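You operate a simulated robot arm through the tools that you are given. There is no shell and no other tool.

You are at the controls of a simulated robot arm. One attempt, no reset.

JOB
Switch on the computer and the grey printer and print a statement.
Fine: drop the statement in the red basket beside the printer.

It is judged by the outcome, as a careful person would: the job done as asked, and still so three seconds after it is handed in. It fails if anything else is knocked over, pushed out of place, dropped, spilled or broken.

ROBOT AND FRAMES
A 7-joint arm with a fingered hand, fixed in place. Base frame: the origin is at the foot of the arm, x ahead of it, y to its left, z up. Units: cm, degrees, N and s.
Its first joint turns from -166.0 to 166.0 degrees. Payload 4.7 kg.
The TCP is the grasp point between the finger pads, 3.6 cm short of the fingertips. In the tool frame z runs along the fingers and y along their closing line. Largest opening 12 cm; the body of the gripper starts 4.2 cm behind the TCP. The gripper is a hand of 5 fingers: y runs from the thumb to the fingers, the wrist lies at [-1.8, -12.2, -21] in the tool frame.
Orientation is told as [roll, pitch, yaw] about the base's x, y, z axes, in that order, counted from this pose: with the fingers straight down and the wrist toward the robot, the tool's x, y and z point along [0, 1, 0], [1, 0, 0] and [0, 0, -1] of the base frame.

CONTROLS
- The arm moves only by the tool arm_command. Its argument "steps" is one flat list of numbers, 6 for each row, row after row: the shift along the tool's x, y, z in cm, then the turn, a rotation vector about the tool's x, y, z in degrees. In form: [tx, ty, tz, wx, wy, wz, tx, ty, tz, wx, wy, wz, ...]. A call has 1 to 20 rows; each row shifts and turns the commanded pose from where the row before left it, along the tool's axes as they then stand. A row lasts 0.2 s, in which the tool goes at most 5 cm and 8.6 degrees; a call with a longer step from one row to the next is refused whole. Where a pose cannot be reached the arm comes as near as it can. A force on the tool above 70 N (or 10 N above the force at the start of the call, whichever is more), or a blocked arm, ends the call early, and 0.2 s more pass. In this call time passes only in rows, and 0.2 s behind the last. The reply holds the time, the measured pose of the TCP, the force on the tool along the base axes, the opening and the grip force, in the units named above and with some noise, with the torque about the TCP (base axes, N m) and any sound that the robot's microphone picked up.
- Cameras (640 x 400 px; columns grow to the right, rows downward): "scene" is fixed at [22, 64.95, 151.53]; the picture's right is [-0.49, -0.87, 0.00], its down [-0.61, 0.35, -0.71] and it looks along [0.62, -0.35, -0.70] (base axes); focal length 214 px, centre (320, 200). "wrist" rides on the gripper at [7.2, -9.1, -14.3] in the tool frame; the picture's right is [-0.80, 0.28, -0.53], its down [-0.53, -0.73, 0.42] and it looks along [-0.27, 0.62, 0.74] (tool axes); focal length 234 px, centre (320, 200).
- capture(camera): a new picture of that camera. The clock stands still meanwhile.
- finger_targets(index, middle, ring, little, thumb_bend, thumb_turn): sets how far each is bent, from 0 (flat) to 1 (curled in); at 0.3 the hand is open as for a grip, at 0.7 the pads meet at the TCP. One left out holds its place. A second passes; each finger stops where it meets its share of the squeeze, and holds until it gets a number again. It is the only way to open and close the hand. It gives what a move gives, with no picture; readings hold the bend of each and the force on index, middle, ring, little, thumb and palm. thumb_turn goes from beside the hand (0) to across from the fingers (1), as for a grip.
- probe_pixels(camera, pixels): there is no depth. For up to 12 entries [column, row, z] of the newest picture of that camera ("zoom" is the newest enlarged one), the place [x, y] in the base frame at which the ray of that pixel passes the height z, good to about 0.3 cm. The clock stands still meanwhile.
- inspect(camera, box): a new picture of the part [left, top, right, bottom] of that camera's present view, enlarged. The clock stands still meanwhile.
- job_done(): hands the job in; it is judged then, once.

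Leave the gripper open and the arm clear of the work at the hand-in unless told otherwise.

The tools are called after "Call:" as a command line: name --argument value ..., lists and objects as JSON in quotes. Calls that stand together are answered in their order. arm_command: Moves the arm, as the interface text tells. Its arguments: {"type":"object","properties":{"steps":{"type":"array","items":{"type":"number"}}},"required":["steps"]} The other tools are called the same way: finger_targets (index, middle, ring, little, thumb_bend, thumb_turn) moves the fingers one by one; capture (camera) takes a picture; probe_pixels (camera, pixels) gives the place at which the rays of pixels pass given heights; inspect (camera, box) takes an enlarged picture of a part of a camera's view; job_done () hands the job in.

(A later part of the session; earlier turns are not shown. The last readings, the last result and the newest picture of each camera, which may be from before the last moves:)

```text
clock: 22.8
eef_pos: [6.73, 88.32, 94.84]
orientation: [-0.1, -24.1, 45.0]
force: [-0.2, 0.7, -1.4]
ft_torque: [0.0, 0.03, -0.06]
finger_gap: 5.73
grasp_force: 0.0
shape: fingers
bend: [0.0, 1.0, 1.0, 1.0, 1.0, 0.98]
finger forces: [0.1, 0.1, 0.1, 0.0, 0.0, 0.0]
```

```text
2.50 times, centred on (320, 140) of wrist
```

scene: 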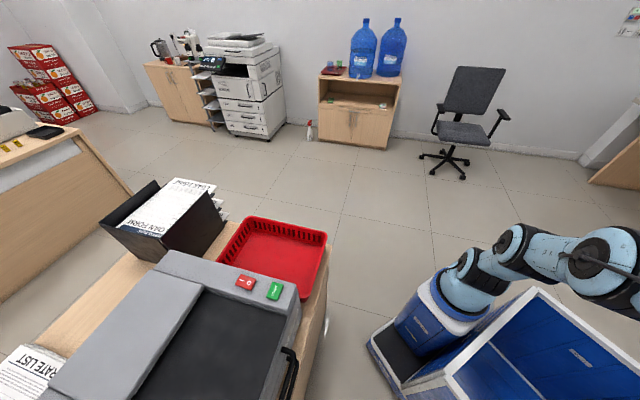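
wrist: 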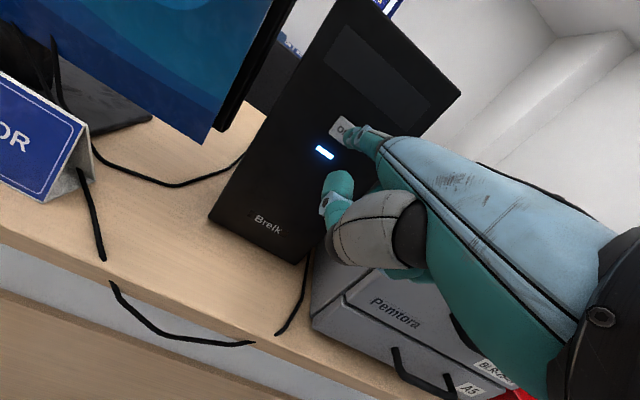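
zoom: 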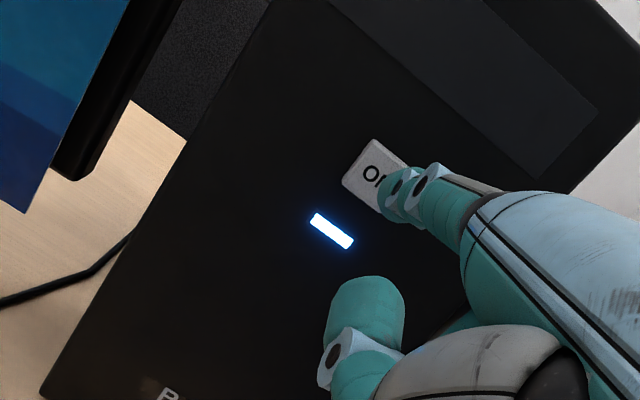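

The blue power light is lit: the computer is on. Next is the printer. I'll retract 12 cm from the tower, rise 20 cm and slide 47 cm back along the counter to be in front of the printer's buttons.

Call:
arm_command --steps '[0, -3.66, -1.63, 0, 0, 0, 0, -3.66, -1.63, 0, 0, 0, 0, -3.66, -1.63, 0, 0, 0, 0, 1.63, -3.66, 0, 0, 0, 0, 1.63, -3.66, 0, 0, 0, 0, 1.63, -3.66, 0, 0, 0, 0, 1.63, -3.66, 0, 0, 0, 0, 1.63, -3.66, 0, 0, 0, -4.7, 0, 0, 0, 0, 0, -4.7, 0, 0, 0, 0, 0, -4.7, 0, 0, 0, 0, 0, -4.7, 0, 0, 0, 0, 0, -4.7, 0, 0, 0, 0, 0, -4.7, 0, 0, 0, 0, 0, -4.7, 0, 0, 0, 0, 0, -4.7, 0, 0, 0, 0, 0, -4.7, 0, 0, 0, 0, 0, -4.7, 0, 0, 0, 0, 0]'

Call:
capture --camera "wrist"

Call:
capture --camera "scene"

```text
clock: 26.6
eef_pos: [31.6, 46.67, 114.58]
orientation: [-0.1, -23.9, 45.1]
force: [-0.3, 0.1, -1.3]
ft_torque: [-0.02, -0.03, -0.05]
finger_gap: 5.71
grasp_force: 0.0
shape: fingers
bend: [0.0, 1.0, 1.0, 1.0, 1.0, 0.98]
finger forces: [0.0, 0.1, 0.1, 0.1, 0.0, 0.1]
```

```text
taken
```

wrist: 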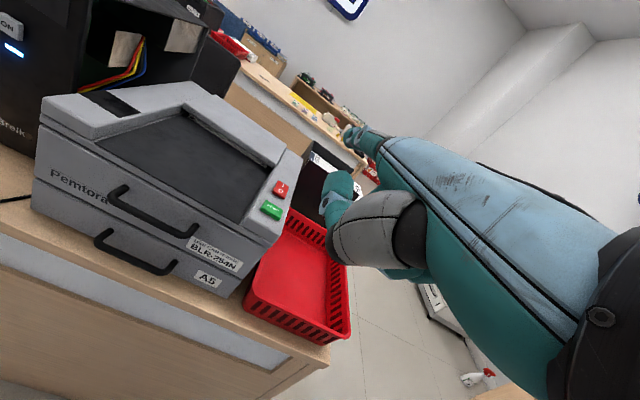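

```text
taken
```

scene: 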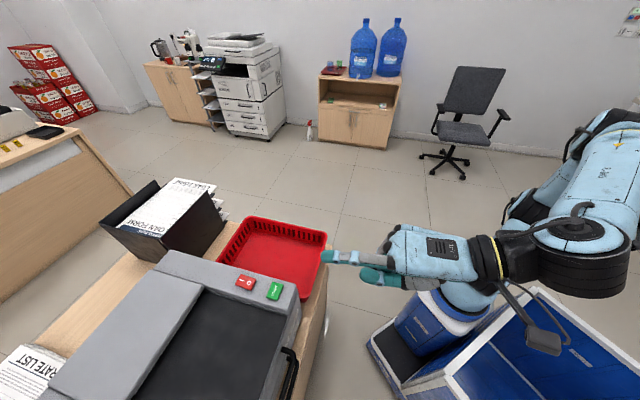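

I'll zoom into the buttons in both views and probe the "I" and "O" ends of the rocker and the PRINT key.

Call:
inspect --camera "scene" --box '[220, 260, 300, 310]'

Call:
inspect --camera "wrist" --box '[240, 160, 320, 230]'

Call:
inspect --camera "wrist" --box '[20, 70, 340, 300]'

Call:
probe_pixels --camera "wrist" --pixels '[[280, 188, 99], [280, 188, 100], [280, 188, 101], [271, 210, 99], [271, 210, 100], [271, 210, 101]]'

```text
8.00 times, centred on (260, 285) of scene
```

zoom: 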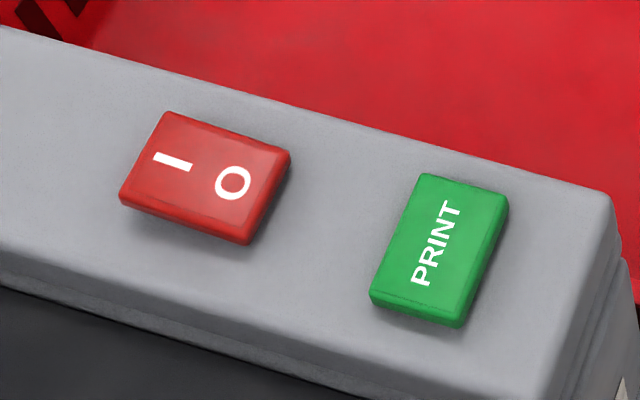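

```text
5.71 times, centred on (280, 195) of wrist
```

zoom: 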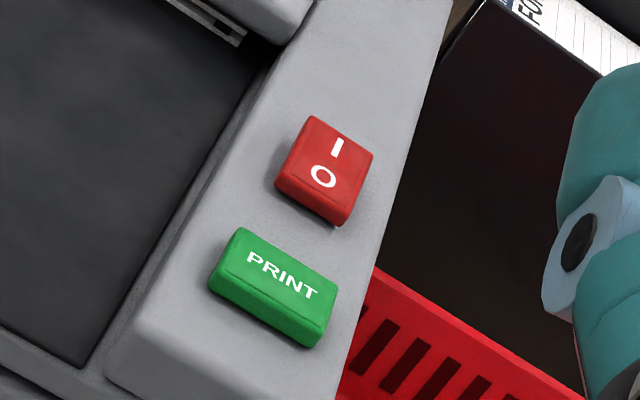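

```text
1.74 times, centred on (180, 185) of wrist
```

zoom: 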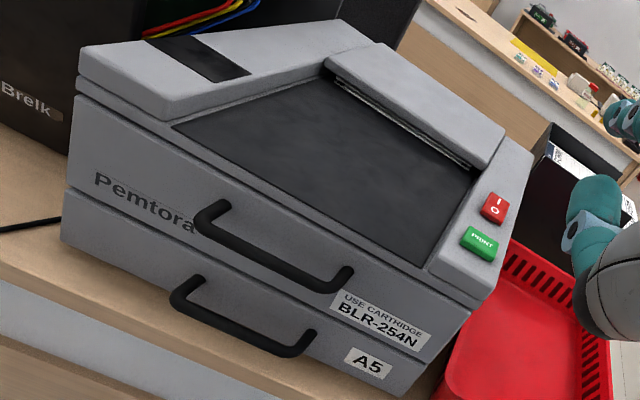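

```text
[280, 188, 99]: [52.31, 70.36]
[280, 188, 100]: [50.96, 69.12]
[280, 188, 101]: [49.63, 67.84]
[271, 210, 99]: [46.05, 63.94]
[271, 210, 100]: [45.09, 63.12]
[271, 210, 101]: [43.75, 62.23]
```

The rocker is at O now (off). The "I" end is at about (52, 70). I'll pitch the hand by +44° so that the index points steeply down (thumb then stays clear of the PRINT key), and move forward to hover above the "I" end.

Call:
arm_command --steps '[0, 0, 0, 7.333, 0, 0, 0, 0, 0, 7.333, 0, 0, 0, 0, 0, 7.333, 0, 0, 0, 0, 0, 7.333, 0, 0, 0, 0, 0, 7.333, 0, 0, 0, 0, 0, 7.333, 0, 0, 0, 4.52, -1.645, 0, 0, 0, 0, 4.52, -1.645, 0, 0, 0, 0, 4.52, -1.645, 0, 0, 0, 0, 4.52, -1.645, 0, 0, 0]'

Call:
capture --camera "wrist"

Call:
capture --camera "scene"

```text
clock: 28.8
eef_pos: [44.96, 60.4, 114.78]
orientation: [-0.1, 19.9, 45.0]
force: [-0.7, -0.7, 1.3]
ft_torque: [0.06, -0.06, 0.0]
finger_gap: 5.71
grasp_force: 0.0
shape: fingers
bend: [0.0, 1.0, 1.0, 1.0, 1.0, 0.98]
finger forces: [0.0, 0.0, 0.1, 0.0, 0.1, 0.0]
```

```text
taken
```

wrist: 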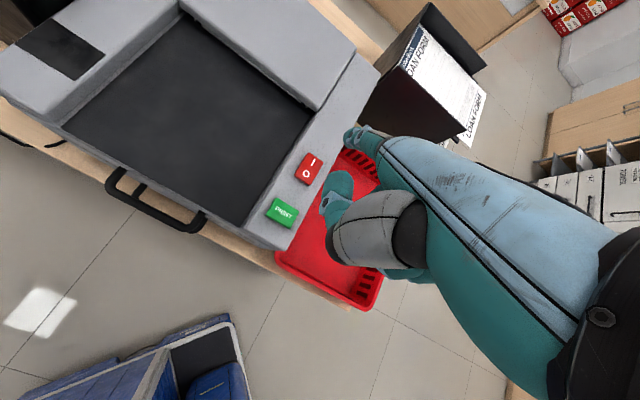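

```text
taken
```

scene: 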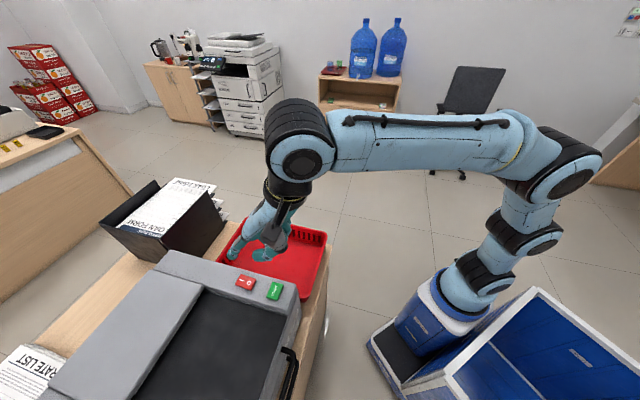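

The fingertip's projected drop lands right on the "I" end. Lower 7 cm, then check with zooms.

Call:
arm_command --steps '[0, 1.197, 3.29, 0, 0, 0, 0, 1.197, 3.29, 0, 0, 0]'

Call:
inspect --camera "scene" --box '[200, 220, 300, 310]'

Call:
inspect --camera "wrist" --box '[260, 80, 400, 240]'

```text
clock: 29.4
eef_pos: [45.09, 60.34, 107.85]
orientation: [-0.1, 19.9, 45.1]
force: [-0.6, -0.1, 1.4]
ft_torque: [0.04, -0.02, 0.01]
finger_gap: 5.71
grasp_force: 0.1
shape: fingers
bend: [0.0, 1.0, 1.0, 1.0, 1.0, 0.98]
finger forces: [0.1, 0.0, 0.0, 0.0, 0.0, 0.1]
```

```text
4.44 times, centred on (250, 265) of scene
```

zoom: 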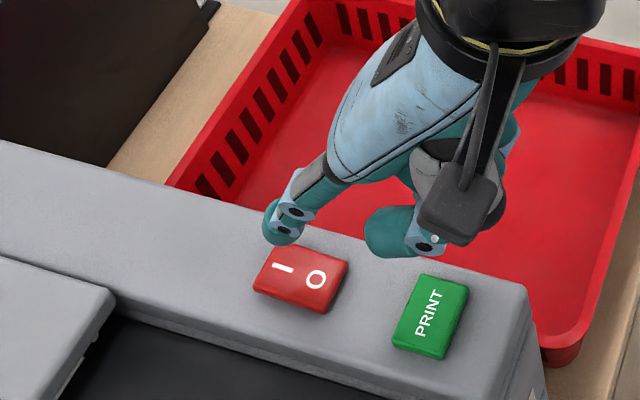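

```text
2.50 times, centred on (330, 160) of wrist
```

zoom: 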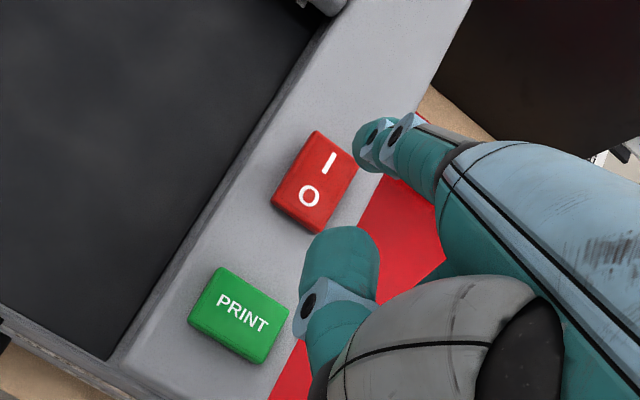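

Both views agree the tip will come down on the "I". Lower 2 cm, then in 0.25 cm steps.

Call:
arm_command --steps '[0, 0.3, -0.1, 0, 0, 0, 0, 0.342, 0.94, 0, 0, 0, 0, 0.342, 0.94, 0, 0, 0]'

Call:
arm_command --steps '[0, 0.0855, 0.235, 0, 0, 0, 0, 0.0855, 0.235, 0, 0, 0]'

Call:
inspect --camera "wrist" --box '[260, 80, 400, 240]'

Call:
inspect --camera "scene" --box '[200, 220, 300, 310]'

```text
clock: 30.2
eef_pos: [45.21, 60.42, 105.74]
orientation: [0.0, 20.1, 45.0]
force: [-0.7, 0.2, 0.2]
ft_torque: [0.05, -0.02, -0.06]
finger_gap: 5.69
grasp_force: 0.1
shape: fingers
bend: [0.0, 1.0, 1.0, 1.0, 1.0, 0.98]
finger forces: [0.1, 0.0, 0.0, 0.1, 0.1, 0.0]
```

```text
clock: 30.8
eef_pos: [45.34, 60.56, 105.31]
orientation: [0.0, 20.0, 44.9]
force: [-0.3, 0.9, -0.8]
ft_torque: [0.0, -0.01, -0.02]
finger_gap: 5.71
grasp_force: 0.0
shape: fingers
bend: [0.0, 1.0, 1.0, 1.0, 1.0, 0.98]
finger forces: [0.0, 0.0, 0.0, 0.1, 0.0, 0.0]
```

```text
2.50 times, centred on (330, 160) of wrist
```

zoom: 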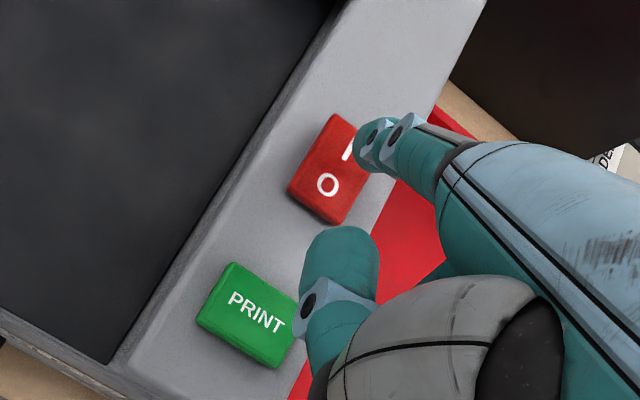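

```text
4.44 times, centred on (250, 265) of scene
```

zoom: 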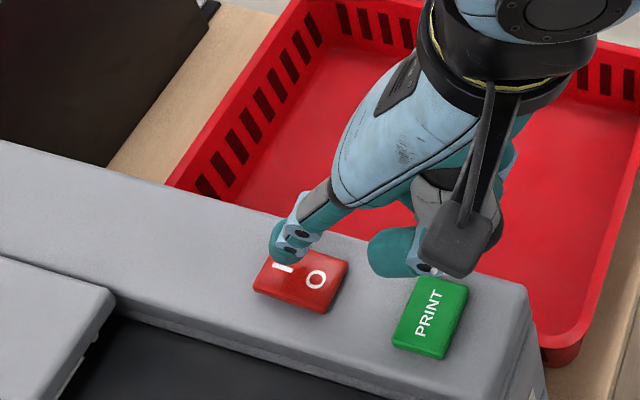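

Very close now (tip ≈0.7 cm above). I'll shift 0.4 cm toward the key's middle and continue down in 0.25 cm steps.

Call:
arm_command --steps '[0.4, 0, 0, 0, 0, 0, 0, 0.0855, 0.235, 0, 0, 0, 0, 0.0855, 0.235, 0, 0, 0]'

```text
clock: 31.6
eef_pos: [45.13, 60.78, 104.9]
orientation: [0.0, 20.0, 45.0]
force: [0.1, 0.2, 0.7]
ft_torque: [0.02, 0.01, -0.01]
finger_gap: 5.72
grasp_force: 0.0
shape: fingers
bend: [0.0, 1.0, 1.0, 1.0, 1.0, 0.98]
finger forces: [0.0, 0.0, 0.0, 0.0, 0.0, 0.0]
```

Call:
arm_command --steps '[0, 0.0855, 0.235, 0, 0, 0, 0, 0.0855, 0.235, 0, 0, 0]'

```text
clock: 32.2
eef_pos: [45.06, 60.77, 104.38]
orientation: [0.0, 20.1, 45.1]
force: [0.6, -0.2, 0.6]
ft_torque: [-0.02, 0.0, 0.03]
finger_gap: 5.72
grasp_force: 0.0
shape: fingers
bend: [0.0, 1.0, 1.0, 1.0, 1.0, 0.98]
finger forces: [0.0, 0.0, 0.0, 0.0, 0.0, 0.0]
```

No contact yet. Two more quarter-centimetre steps.

Call:
arm_command --steps '[0, 0.0855, 0.235, 0, 0, 0, 0, 0.0855, 0.235, 0, 0, 0]'

Call:
inspect --camera "wrist" --box '[260, 80, 400, 240]'

Call:
inspect --camera "scene" --box '[220, 240, 300, 310]'

```text
clock: 32.8
eef_pos: [45.12, 60.72, 103.9]
orientation: [0.0, 20.0, 45.0]
force: [1.1, -0.5, -0.5]
ft_torque: [0.0, -0.03, 0.01]
finger_gap: 5.73
grasp_force: 0.0
shape: fingers
bend: [0.0, 1.0, 1.0, 1.0, 1.0, 0.98]
finger forces: [0.0, 0.1, 0.0, 0.0, 0.1, 0.0]
```

```text
2.50 times, centred on (330, 160) of wrist
```

zoom: 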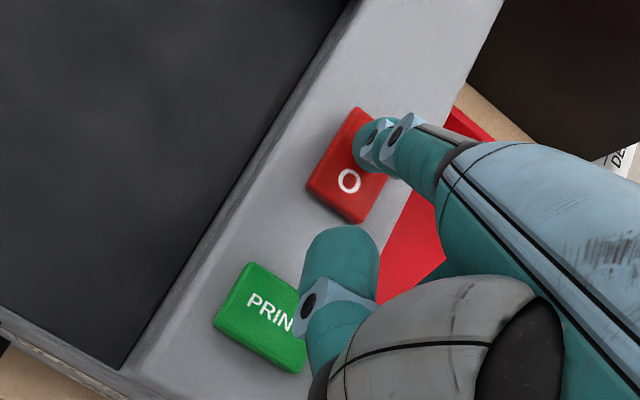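

```text
5.71 times, centred on (260, 275) of scene
```

zoom: 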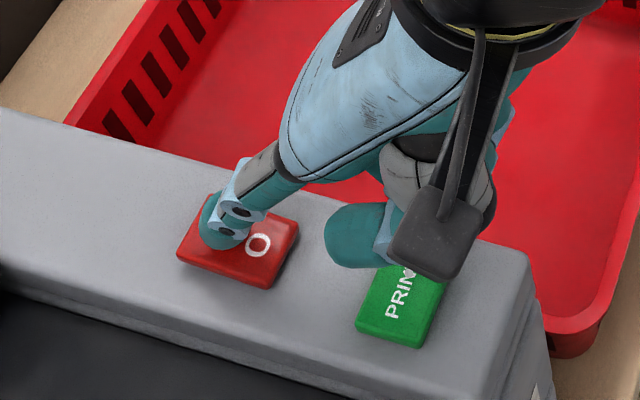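

The tip covers the "I" end. Continue down, small steps.

Call:
arm_command --steps '[0, 0.0855, 0.235, 0, 0, 0, 0, 0.0855, 0.235, 0, 0, 0]'

```text
clock: 33.4
eef_pos: [44.94, 60.79, 103.44]
orientation: [0.0, 20.1, 45.0]
force: [-0.1, 1.5, 1.4]
ft_torque: [0.04, -0.05, -0.02]
finger_gap: 5.72
grasp_force: 0.9
shape: fingers
bend: [0.0, 1.0, 1.0, 1.0, 1.0, 0.98]
finger forces: [0.8, 0.1, 0.0, 0.1, 0.0, 0.0]
```

Light contact on the index (0.8 N). Two more small steps to press.

Call:
arm_command --steps '[0, 0.0855, 0.235, 0, 0, 0, 0, 0.0855, 0.235, 0, 0, 0]'

```text
clock: 34.0
eef_pos: [45.03, 60.86, 103.08]
orientation: [0.1, 19.8, 45.1]
force: [-1.8, -1.5, 9.5]
ft_torque: [0.72, -0.52, 0.02]
finger_gap: 5.88
grasp_force: 4.4
shape: fingers
bend: [0.0, 1.0, 1.0, 1.0, 1.0, 0.98]
finger forces: [8.2, 0.0, 0.0, 0.0, 0.0, 0.1]
```

9.5 N now but no click reported. Let me look before pressing further.

Call:
inspect --camera "scene" --box '[220, 240, 300, 310]'

Call:
inspect --camera "wrist" --box '[260, 80, 400, 240]'

Call:
capture --camera "wrist"

```text
5.71 times, centred on (260, 275) of scene
```

zoom: 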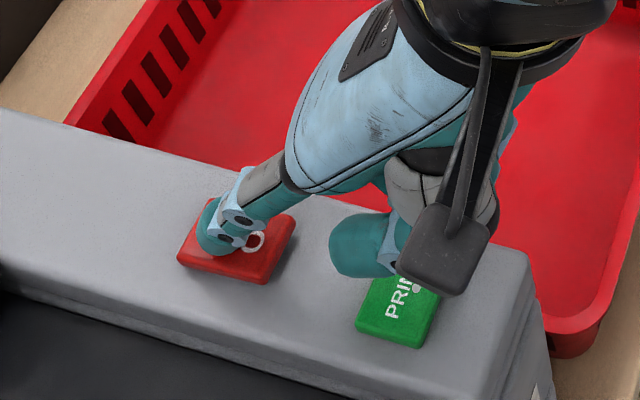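

```text
2.50 times, centred on (330, 160) of wrist
```

zoom: 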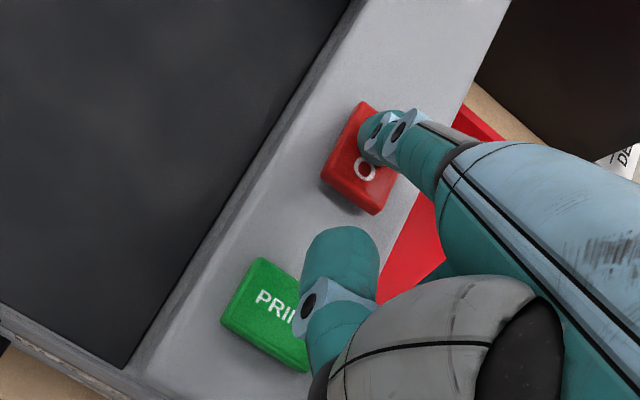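

```text
taken
```

wrist: 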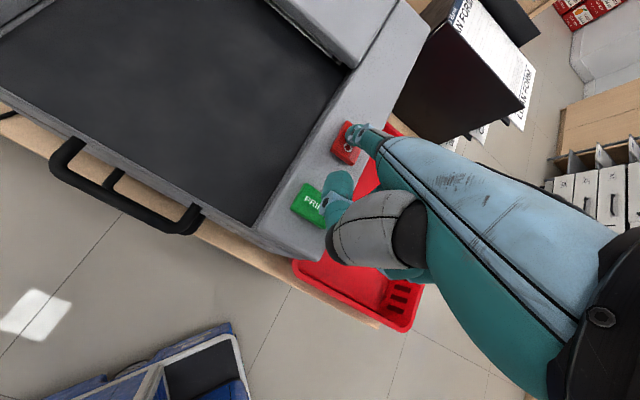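

The rocker's O end has risen, so it's tipping toward I. I'll press one more 0.25 cm step and listen for a click.

Call:
arm_command --steps '[0, 0.0855, 0.235, 0, 0, 0]'

```text
clock: 34.4
eef_pos: [45.03, 60.92, 102.88]
orientation: [0.1, 19.8, 45.1]
force: [-3.8, -3.4, 15.1]
ft_torque: [1.31, -0.96, 0.07]
finger_gap: 6.0
grasp_force: 8.2
shape: fingers
bend: [0.0, 1.0, 1.0, 1.0, 1.0, 0.98]
finger forces: [14.9, 0.0, 0.0, 0.1, 0.0, 0.1]
```

15 N: it's at its stop. I'll lift 8 cm and look at the rocker and the printer's small display.

Call:
arm_command --steps '[0, -0.342, -0.94, 0, 0, 0, 0, -1.2, -3.29, 0, 0, 0, 0, -1.2, -3.29, 0, 0, 0]'

Call:
inspect --camera "scene" --box '[220, 260, 300, 310]'

Call:
capture --camera "wrist"

Call:
inspect --camera "wrist" --box '[0, 0, 320, 220]'

```text
clock: 35.2
eef_pos: [45.28, 60.66, 110.78]
orientation: [-0.1, 20.1, 44.9]
force: [0.4, 1.0, -0.8]
ft_torque: [-0.04, 0.04, 0.04]
finger_gap: 5.73
grasp_force: 0.0
shape: fingers
bend: [0.0, 1.0, 1.0, 1.0, 1.0, 0.98]
finger forces: [0.0, 0.0, 0.0, 0.1, 0.0, 0.1]
```

```text
8.00 times, centred on (260, 285) of scene
```

zoom: 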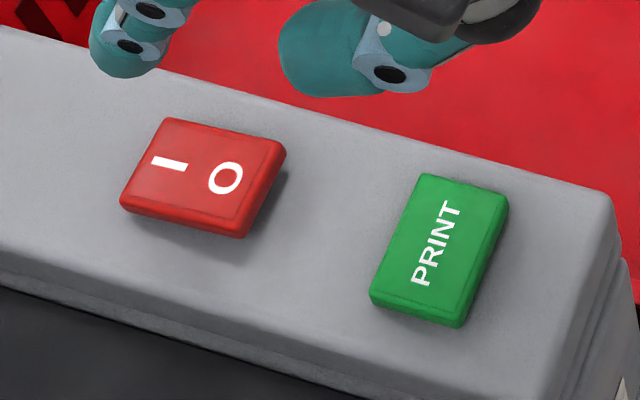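

```text
taken
```

wrist: 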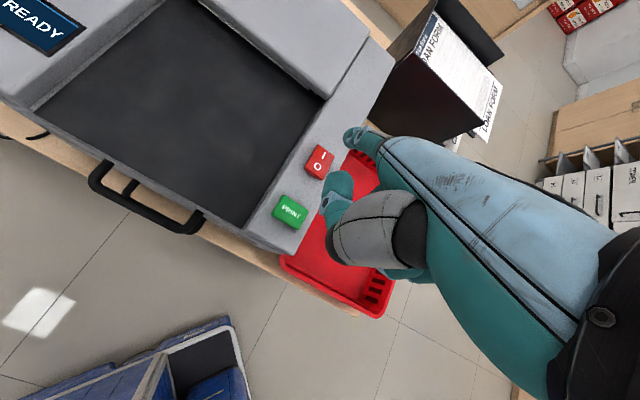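

```text
1.82 times, centred on (160, 110) of wrist
```

zoom: 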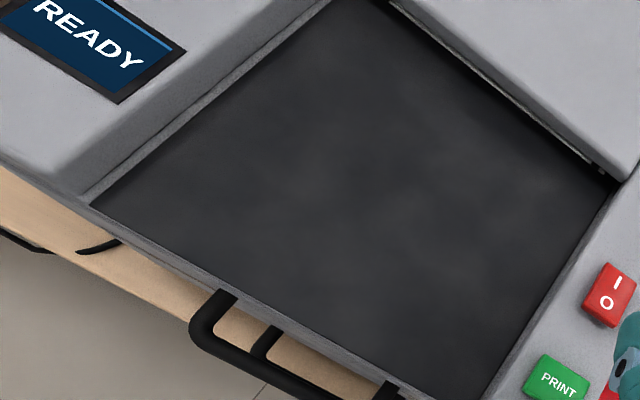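

The display now says "READY". Next the PRINT key at ~(45.7, 63.8): move 9.3 cm back toward the robot at this height, then lower to just above it.

Call:
arm_command --steps '[0.1, -4.37, 1.59, 0, 0, 0, 0.1, -4.37, 1.59, 0, 0, 0, 0, 0.855, 2.35, 0, 0, 0, 0, 0.855, 2.35, 0, 0, 0]'

Call:
inspect --camera "scene" --box '[220, 240, 320, 310]'

Call:
inspect --camera "wrist" --box '[260, 80, 400, 240]'

```text
clock: 36.2
eef_pos: [38.34, 54.41, 105.63]
orientation: [0.1, 19.8, 45.0]
force: [0.1, -0.8, 0.4]
ft_torque: [-0.01, 0.0, -0.02]
finger_gap: 5.72
grasp_force: 0.1
shape: fingers
bend: [0.0, 1.0, 1.0, 1.0, 1.0, 0.98]
finger forces: [0.0, 0.0, 0.1, 0.0, 0.1, 0.0]
```

```text
5.71 times, centred on (270, 275) of scene
```

zoom: 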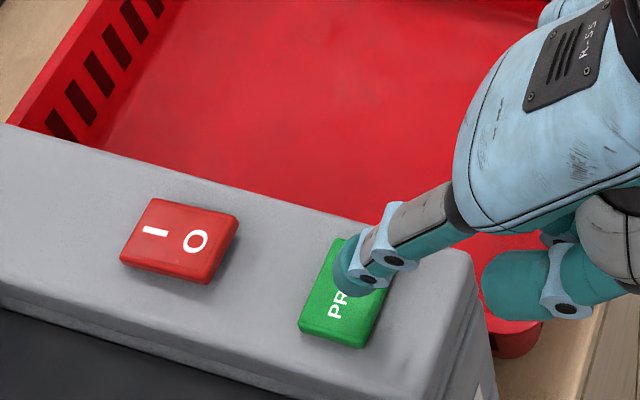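

```text
2.50 times, centred on (330, 160) of wrist
```

zoom: 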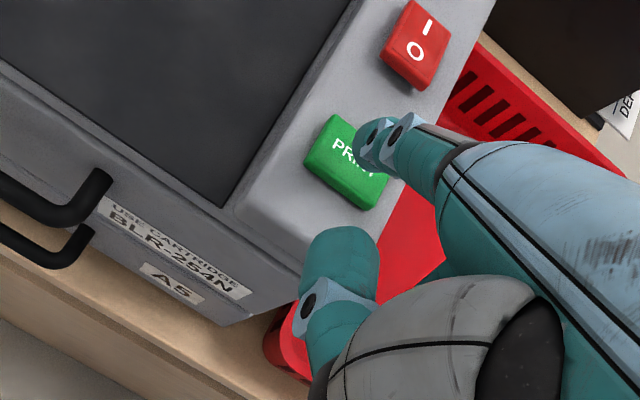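

Well over the PRINT key. Lower in quarter-centimetre steps.

Call:
arm_command --steps '[0, 0.0855, 0.235, 0, 0, 0, 0, 0.0855, 0.235, 0, 0, 0, 0, 0.0855, 0.235, 0, 0, 0, 0, 0.0855, 0.235, 0, 0, 0]'

```text
clock: 37.2
eef_pos: [38.5, 54.39, 104.61]
orientation: [0.0, 20.0, 45.0]
force: [-0.1, -0.4, 0.6]
ft_torque: [0.01, 0.02, -0.01]
finger_gap: 5.71
grasp_force: 0.0
shape: fingers
bend: [0.0, 1.0, 1.0, 1.0, 1.0, 0.98]
finger forces: [0.0, 0.1, 0.1, 0.0, 0.0, 0.0]
```

Call:
arm_command --steps '[0, 0.0855, 0.235, 0, 0, 0, 0, 0.0855, 0.235, 0, 0, 0]'

```text
clock: 37.8
eef_pos: [38.29, 54.38, 104.17]
orientation: [0.1, 20.0, 45.1]
force: [0.5, 0.6, -0.2]
ft_torque: [0.02, 0.0, 0.0]
finger_gap: 5.73
grasp_force: 0.1
shape: fingers
bend: [0.0, 1.0, 1.0, 1.0, 1.0, 0.98]
finger forces: [0.0, 0.0, 0.0, 0.0, 0.0, 0.0]
```

Still no contact; continue.

Call:
arm_command --steps '[0, 0.0855, 0.235, 0, 0, 0]'

```text
clock: 38.2
eef_pos: [38.37, 54.34, 103.95]
orientation: [0.0, 20.0, 44.9]
force: [-0.3, 0.2, 0.2]
ft_torque: [0.02, -0.01, 0.01]
finger_gap: 5.72
grasp_force: 0.1
shape: fingers
bend: [0.0, 1.0, 1.0, 1.0, 1.0, 0.98]
finger forces: [0.1, 0.0, 0.0, 0.1, 0.0, 0.0]
```

Call:
arm_command --steps '[0, 0.0855, 0.235, 0, 0, 0]'

```text
clock: 38.6
eef_pos: [38.42, 54.39, 103.61]
orientation: [0.0, 20.0, 45.0]
force: [-0.6, -0.3, -0.1]
ft_torque: [-0.01, 0.01, 0.02]
finger_gap: 5.74
grasp_force: 0.0
shape: fingers
bend: [0.0, 1.0, 1.0, 1.0, 1.0, 0.98]
finger forces: [0.1, 0.0, 0.0, 0.0, 0.0, 0.0]
```

Call:
arm_command --steps '[0, 0.0855, 0.235, 0, 0, 0]'

```text
clock: 39.0
eef_pos: [38.41, 54.47, 103.43]
orientation: [0.0, 20.1, 44.9]
force: [0.7, 0.2, -0.6]
ft_torque: [0.01, -0.01, -0.02]
finger_gap: 5.73
grasp_force: 0.0
shape: fingers
bend: [0.0, 1.0, 1.0, 1.0, 1.0, 0.98]
finger forces: [0.1, 0.0, 0.0, 0.0, 0.1, 0.0]
```

Call:
arm_command --steps '[0, 0.0855, 0.235, 0, 0, 0]'

Call:
inspect --camera "scene" --box '[240, 260, 300, 310]'

```text
clock: 39.4
eef_pos: [38.41, 54.43, 103.23]
orientation: [0.0, 20.1, 45.0]
force: [0.8, -0.1, 1.4]
ft_torque: [0.08, 0.0, 0.0]
finger_gap: 5.74
grasp_force: 0.3
shape: fingers
bend: [0.0, 1.0, 1.0, 1.0, 1.0, 0.98]
finger forces: [0.4, 0.1, 0.1, 0.0, 0.0, 0.0]
```

```text
8.00 times, centred on (270, 285) of scene
```

zoom: 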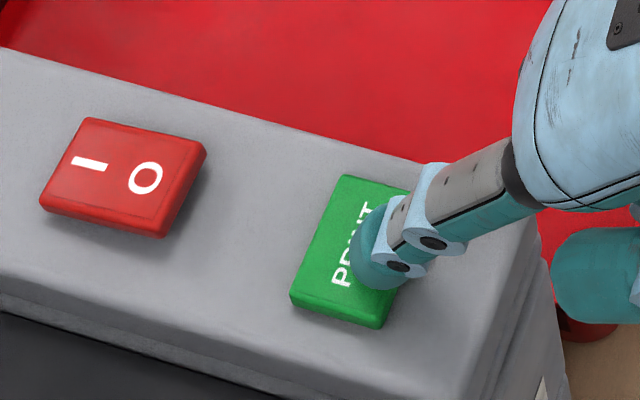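

Light contact (0.4 N). Press one more step.

Call:
arm_command --steps '[0, 0.0855, 0.235, 0, 0, 0]'

```text
clock: 39.8
eef_pos: [38.46, 54.42, 103.04]
orientation: [0.0, 20.0, 45.1]
force: [-0.5, -0.7, 1.6]
ft_torque: [0.1, -0.07, 0.05]
finger_gap: 5.74
grasp_force: 0.7
shape: fingers
bend: [0.0, 1.0, 1.0, 1.0, 1.0, 0.98]
finger forces: [1.1, 0.0, 0.0, 0.0, 0.1, 0.1]
```

Call:
arm_command --steps '[0, 0.0855, 0.235, 0, 0, 0]'

```text
clock: 40.2
eef_pos: [38.56, 54.52, 102.71]
orientation: [0.0, 19.9, 45.1]
force: [0.0, -0.4, 2.3]
ft_torque: [0.15, -0.14, -0.02]
finger_gap: 5.74
grasp_force: 0.9
shape: fingers
bend: [0.0, 1.0, 1.0, 1.0, 1.0, 0.98]
finger forces: [2.0, 0.0, 0.1, 0.0, 0.0, 0.1]
heard: click
```

Click. I'll lift straight up 8 cm and watch what the printer does.

Call:
arm_command --steps '[0, -0.342, -0.94, 0, 0, 0, 0, -1.2, -3.29, 0, 0, 0, 0, -1.2, -3.29, 0, 0, 0]'

Call:
capture --camera "wrist"

Call:
capture --camera "scene"

```text
clock: 41.0
eef_pos: [38.26, 54.58, 110.77]
orientation: [-0.1, 20.0, 45.1]
force: [-0.6, 0.4, -0.2]
ft_torque: [-0.01, 0.0, -0.01]
finger_gap: 5.7
grasp_force: 0.1
shape: fingers
bend: [0.0, 1.0, 1.0, 1.0, 1.0, 0.98]
finger forces: [0.0, 0.0, 0.1, 0.0, 0.1, 0.1]
```

```text
taken
```

wrist: 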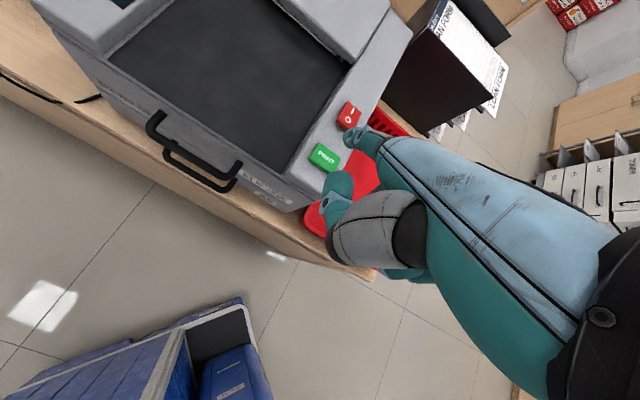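

```text
taken
```

scene: 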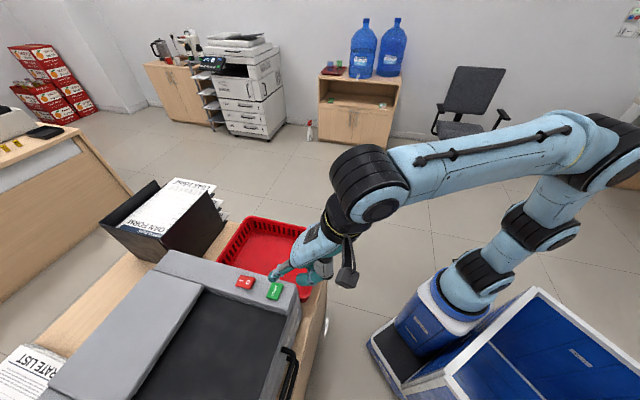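

No paper yet. I'll raise the hand and level it so the wrist camera sees the display and tray, giving the printer time.

Call:
arm_command --steps '[0, -1.368, -3.76, 0, 0, 0, 0, -1.368, -3.76, 0, 0, 0, 0, -1.368, -3.76, 0, 0, 0, 0, 0, 0, -7, 0, 0, 0, 0, 0, -7, 0, 0, 0, 0, 0, -6, 0, 0]'

Call:
capture --camera "wrist"

Call:
inspect --camera "wrist" --box '[0, 40, 320, 260]'

Call:
capture --camera "scene"

```text
clock: 42.4
eef_pos: [38.38, 54.52, 122.82]
orientation: [-0.1, -0.1, 44.9]
force: [-0.2, 0.2, -0.1]
ft_torque: [-0.02, 0.02, 0.02]
finger_gap: 5.71
grasp_force: 0.1
shape: fingers
bend: [0.0, 1.0, 1.0, 1.0, 1.0, 0.98]
finger forces: [0.0, 0.0, 0.1, 0.1, 0.1, 0.0]
```

```text
taken
```

wrist: 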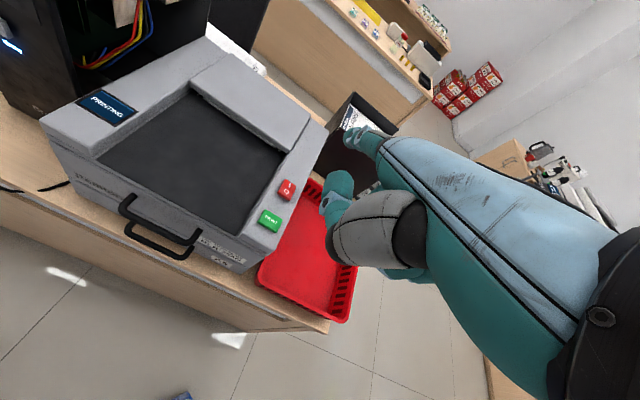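

```text
1.82 times, centred on (160, 150) of wrist
```

zoom: 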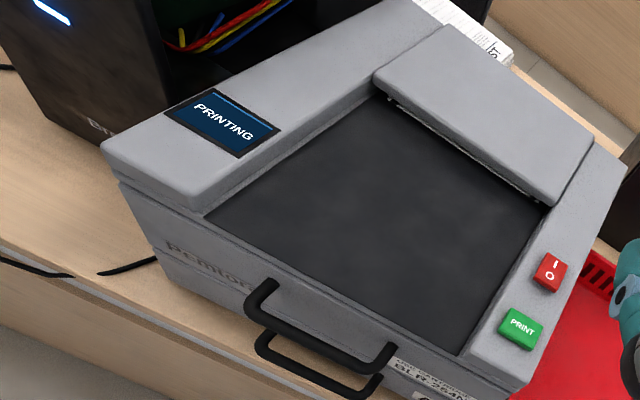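

```text
taken
```

scene: 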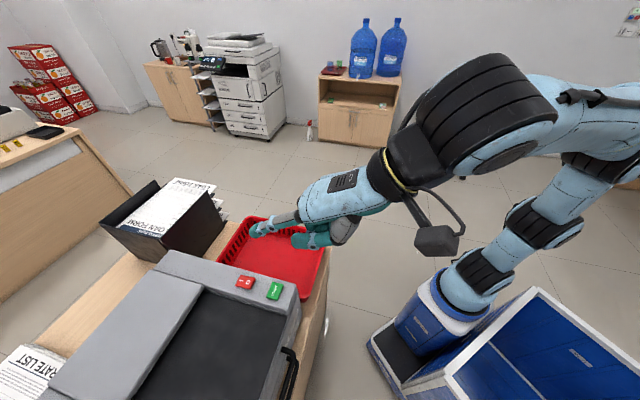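

The display reads "PRINTING". While it prints, I'll open the hand to a grip posture (takes a second) and look again.

Call:
finger_targets --index 0.3 --middle 0.3 --ring 0.3 --little 0.3 --thumb_bend 0.3 --thumb_turn 1

Call:
capture --camera "wrist"

Call:
capture --camera "scene"

```text
clock: 43.4
eef_pos: [38.37, 54.38, 122.82]
orientation: [0.0, 0.0, 45.0]
force: [-0.1, -0.6, 0.5]
ft_torque: [-0.01, 0.0, 0.02]
finger_gap: 12.22
grasp_force: 0.1
shape: fingers
bend: [0.3, 0.3, 0.3, 0.3, 0.3, 0.98]
finger forces: [0.0, 0.1, 0.0, 0.0, 0.0, 0.0]
```

```text
taken
```

wrist: 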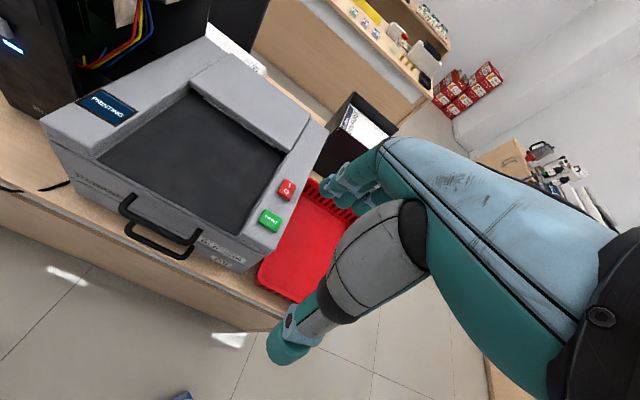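

```text
taken
```

scene: 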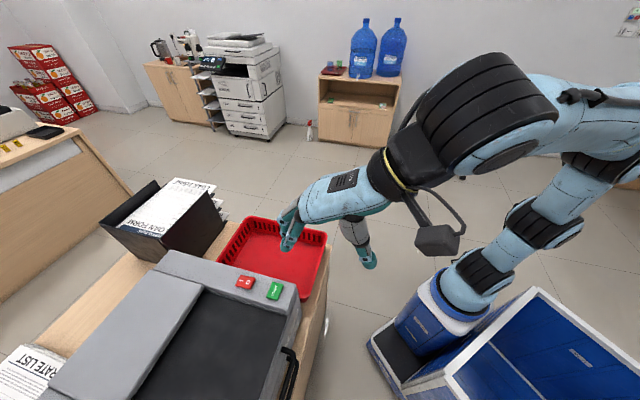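

Still printing with nothing out yet. I'll wait two seconds in place.

Call:
arm_command --steps '[0, 0, 0, 0, 0, 0, 0, 0, 0, 0, 0, 0, 0, 0, 0, 0, 0, 0, 0, 0, 0, 0, 0, 0, 0, 0, 0, 0, 0, 0, 0, 0, 0, 0, 0, 0, 0, 0, 0, 0, 0, 0, 0, 0, 0, 0, 0, 0, 0, 0, 0, 0, 0, 0, 0, 0, 0, 0, 0, 0]'

Call:
capture --camera "wrist"

Call:
inspect --camera "wrist" --box '[0, 40, 320, 260]'

Call:
capture --camera "scene"

```text
clock: 45.6
eef_pos: [38.38, 54.37, 122.79]
orientation: [-0.1, 0.0, 45.0]
force: [0.3, 0.3, 0.0]
ft_torque: [-0.01, -0.02, 0.02]
finger_gap: 12.22
grasp_force: 0.0
shape: fingers
bend: [0.3, 0.3, 0.3, 0.3, 0.3, 0.98]
finger forces: [0.0, 0.0, 0.0, 0.0, 0.0, 0.1]
```

```text
taken
```

wrist: 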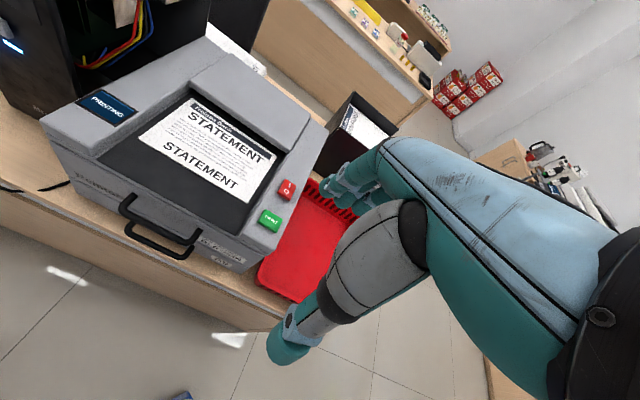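

```text
1.82 times, centred on (160, 150) of wrist
```

zoom: 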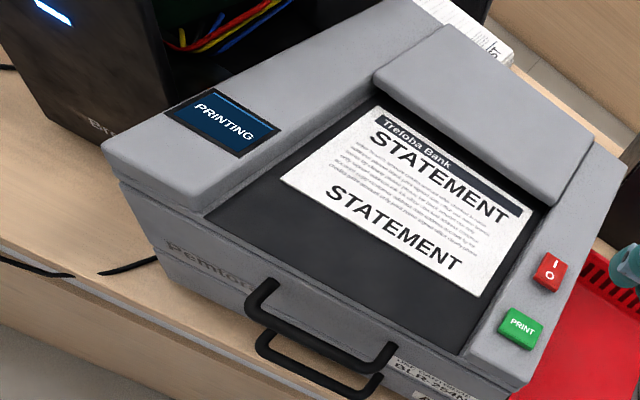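

```text
taken
```

scene: 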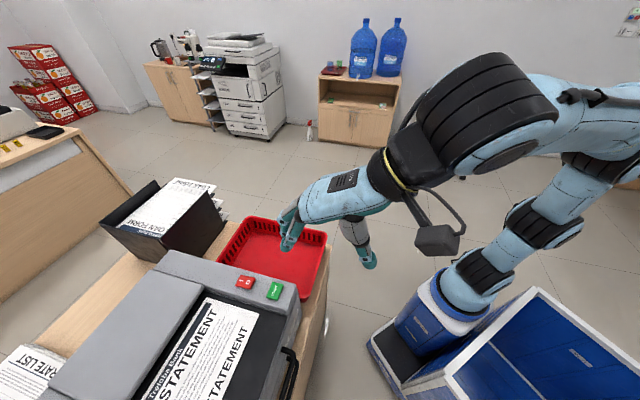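

The statement is sliding out onto the tray, still "PRINTING". Wait another two seconds.

Call:
arm_command --steps '[0, 0, 0, 0, 0, 0, 0, 0, 0, 0, 0, 0, 0, 0, 0, 0, 0, 0, 0, 0, 0, 0, 0, 0, 0, 0, 0, 0, 0, 0, 0, 0, 0, 0, 0, 0, 0, 0, 0, 0, 0, 0, 0, 0, 0, 0, 0, 0, 0, 0, 0, 0, 0, 0, 0, 0, 0, 0, 0, 0]'

Call:
capture --camera "wrist"

Call:
inspect --camera "wrist" --box '[0, 40, 320, 260]'

Call:
inspect --camera "scene" --box '[100, 240, 320, 400]'

```text
clock: 47.8
eef_pos: [38.41, 54.36, 122.86]
orientation: [0.0, -0.1, 44.9]
force: [0.5, -0.2, -0.9]
ft_torque: [0.01, 0.02, 0.02]
finger_gap: 12.2
grasp_force: 0.1
shape: fingers
bend: [0.3, 0.3, 0.3, 0.3, 0.3, 0.98]
finger forces: [0.0, 0.1, 0.0, 0.0, 0.1, 0.0]
```

```text
taken
```

wrist: 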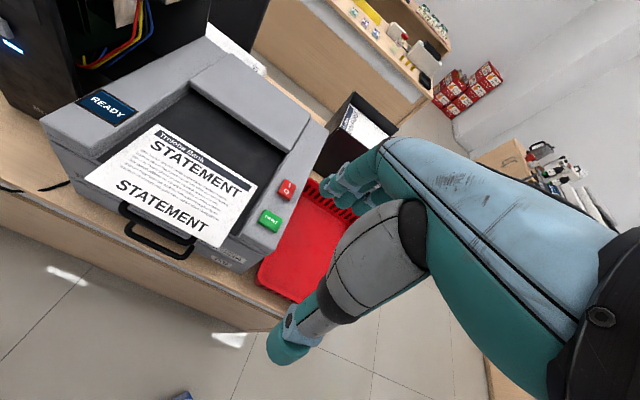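

```text
1.82 times, centred on (160, 150) of wrist
```

zoom: 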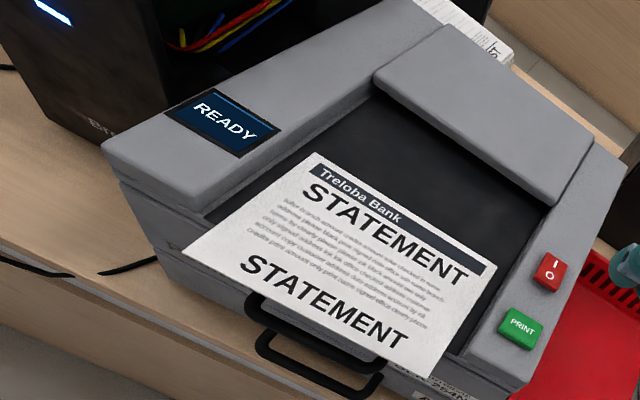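

```text
2.50 times, centred on (210, 320) of scene
```

zoom: 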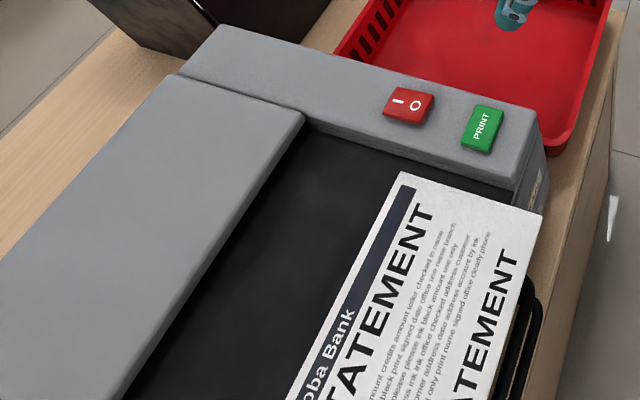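

The display is back to READY and the statement lies on the tray with its front edge overhanging the printer's front. I'll locate its corners by probing both cameras.

Call:
probe_pixels --camera "wrist" --pixels '[[156, 123.6, 97], [257.3, 185.7, 97], [84.2, 178.6, 97], [220.4, 247.3, 97], [156, 123.6, 99], [257.3, 185.7, 99], [84.2, 178.6, 99], [220.4, 247.3, 99], [257.3, 185.7, 95], [220.4, 247.3, 95]]'

Call:
capture --camera "scene"

Call:
probe_pixels --camera "scene" --pixels '[[242, 308.8, 95], [242, 308.8, 97], [242, 308.8, 99], [299.2, 326, 95], [299.2, 326, 97], [299.2, 326, 99]]'

Call:
inspect --camera "scene" --box '[220, 290, 330, 400]'

Call:
inspect --camera "wrist" --box '[60, 110, 280, 270]'

```text
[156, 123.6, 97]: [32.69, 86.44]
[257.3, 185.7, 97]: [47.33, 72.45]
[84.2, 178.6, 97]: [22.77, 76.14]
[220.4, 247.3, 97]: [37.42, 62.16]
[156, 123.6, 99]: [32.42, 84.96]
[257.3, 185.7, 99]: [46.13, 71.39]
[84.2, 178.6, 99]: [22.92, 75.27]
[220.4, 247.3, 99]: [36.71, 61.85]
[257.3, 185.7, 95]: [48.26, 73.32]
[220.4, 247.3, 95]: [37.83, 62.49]
```

```text
taken
```

scene: 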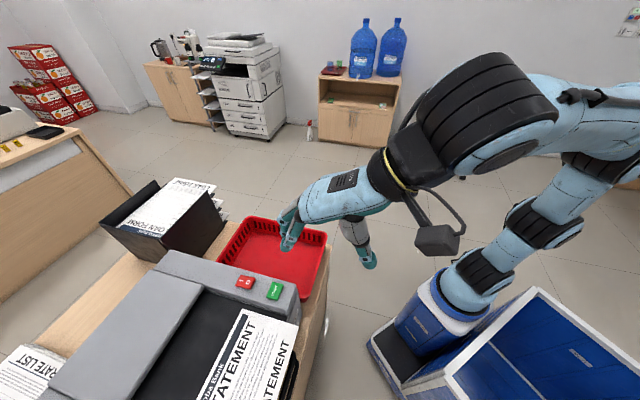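

```text
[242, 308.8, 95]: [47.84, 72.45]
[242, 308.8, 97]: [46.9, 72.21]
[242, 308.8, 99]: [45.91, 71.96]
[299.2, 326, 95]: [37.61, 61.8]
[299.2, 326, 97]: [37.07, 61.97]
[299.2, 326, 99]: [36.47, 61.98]
```

```text
3.64 times, centred on (275, 345) of scene
```

zoom: 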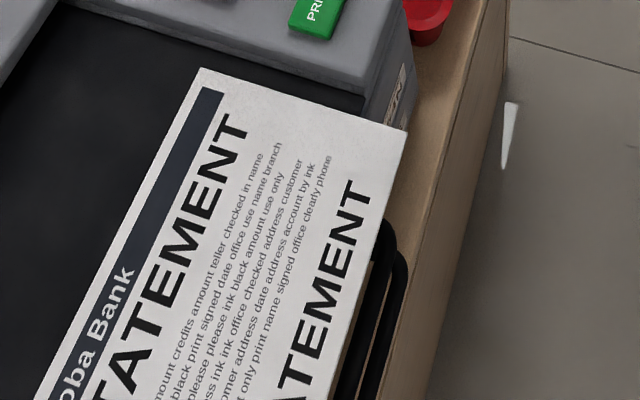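

```text
2.50 times, centred on (170, 190) of wrist
```

zoom: 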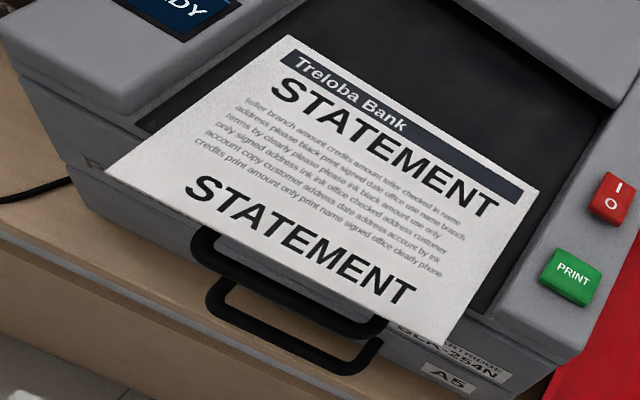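

The sheet is A5, at z≈97, spanning ~70–84 cm in depth from the robot and overhanging the printer's front lip by ~2.5–3 cm. To pinch this overhang I need to know where the drawer handle below it is; probe its right end in both views.

Call:
inspect --camera "wrist" --box '[100, 180, 260, 280]'

Call:
probe_pixels --camera "wrist" --pixels '[[196, 242, 86], [196, 242, 90], [196, 242, 94], [120, 205, 90], [120, 205, 94], [266, 236, 99], [266, 236, 97]]'

Call:
probe_pixels --camera "scene" --pixels '[[294.2, 352, 86], [294.2, 352, 90], [294.2, 352, 94], [298, 298, 97], [298, 298, 99]]'

```text
4.00 times, centred on (180, 230) of wrist
```

zoom: 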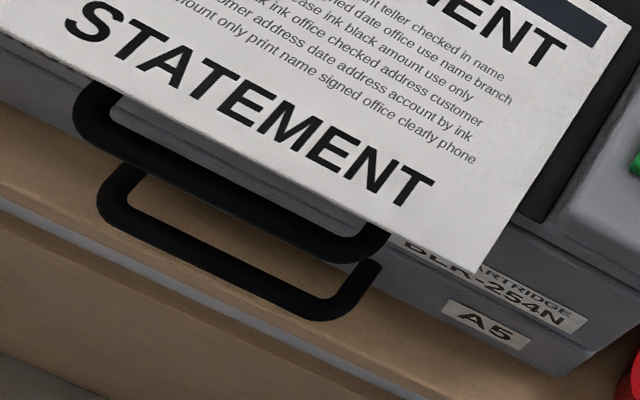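

```text
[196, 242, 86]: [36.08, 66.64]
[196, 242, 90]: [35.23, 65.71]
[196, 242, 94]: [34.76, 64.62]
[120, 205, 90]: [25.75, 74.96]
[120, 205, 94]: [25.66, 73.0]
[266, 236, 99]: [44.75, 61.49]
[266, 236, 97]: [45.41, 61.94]
```

```text
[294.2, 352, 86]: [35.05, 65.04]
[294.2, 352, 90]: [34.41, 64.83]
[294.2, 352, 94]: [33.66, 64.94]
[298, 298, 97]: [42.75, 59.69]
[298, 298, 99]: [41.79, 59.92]
```

The upper handle spans roughly v=21–35 (sideways), ~4–5 cm below the sheet; at the right front corner (v≈18–20.5) there's no handle. I'll grip there with thumb below and fingers above, which needs the hand pointing forward horizontally. First back off 10 cm, shift left 9 cm at this height, and tilt the hand by −72°.

Call:
arm_command --steps '[3, -3.53, 0, 0, 0, 0, 3, -3.53, 0, 0, 0, 0, 3, -3.53, 0, 0, 0, 0, 0, 0, 0, -8, 0, 0, 0, 0, 0, -8, 0, 0, 0, 0, 0, -8, 0, 0, 0, 0, 0, -8, 0, 0, 0, 0, 0, -8, 0, 0, 0, 0, 0, -8, 0, 0, 0, 0, 0, -8, 0, 0, 0, 0, 0, -8, 0, 0, 0, 0, 0, -8, 0, 0]'

Call:
capture --camera "wrist"

Call:
capture --camera "scene"

```text
clock: 50.4
eef_pos: [24.67, 53.31, 122.84]
orientation: [0.1, -72.2, 45.0]
force: [1.1, -0.1, 0.4]
ft_torque: [0.0, -0.01, 0.04]
finger_gap: 12.2
grasp_force: 0.1
shape: fingers
bend: [0.3, 0.3, 0.3, 0.3, 0.3, 0.98]
finger forces: [0.1, 0.0, 0.0, 0.0, 0.0, 0.0]
```

```text
taken
```

wrist: 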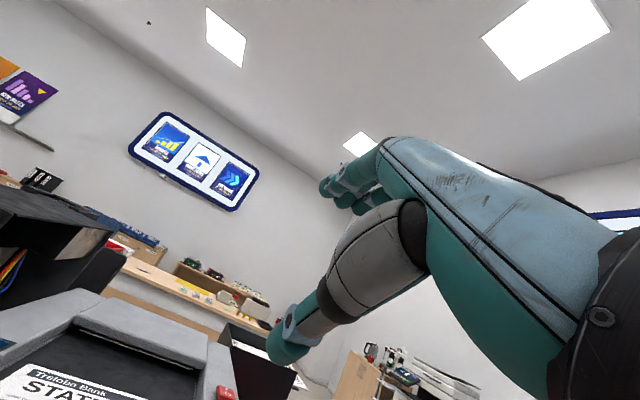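

```text
taken
```

scene: 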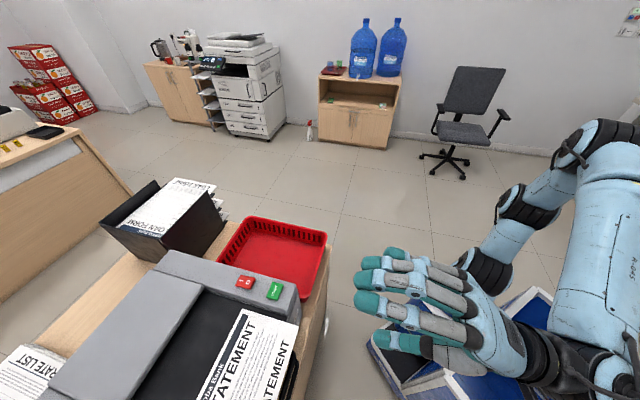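

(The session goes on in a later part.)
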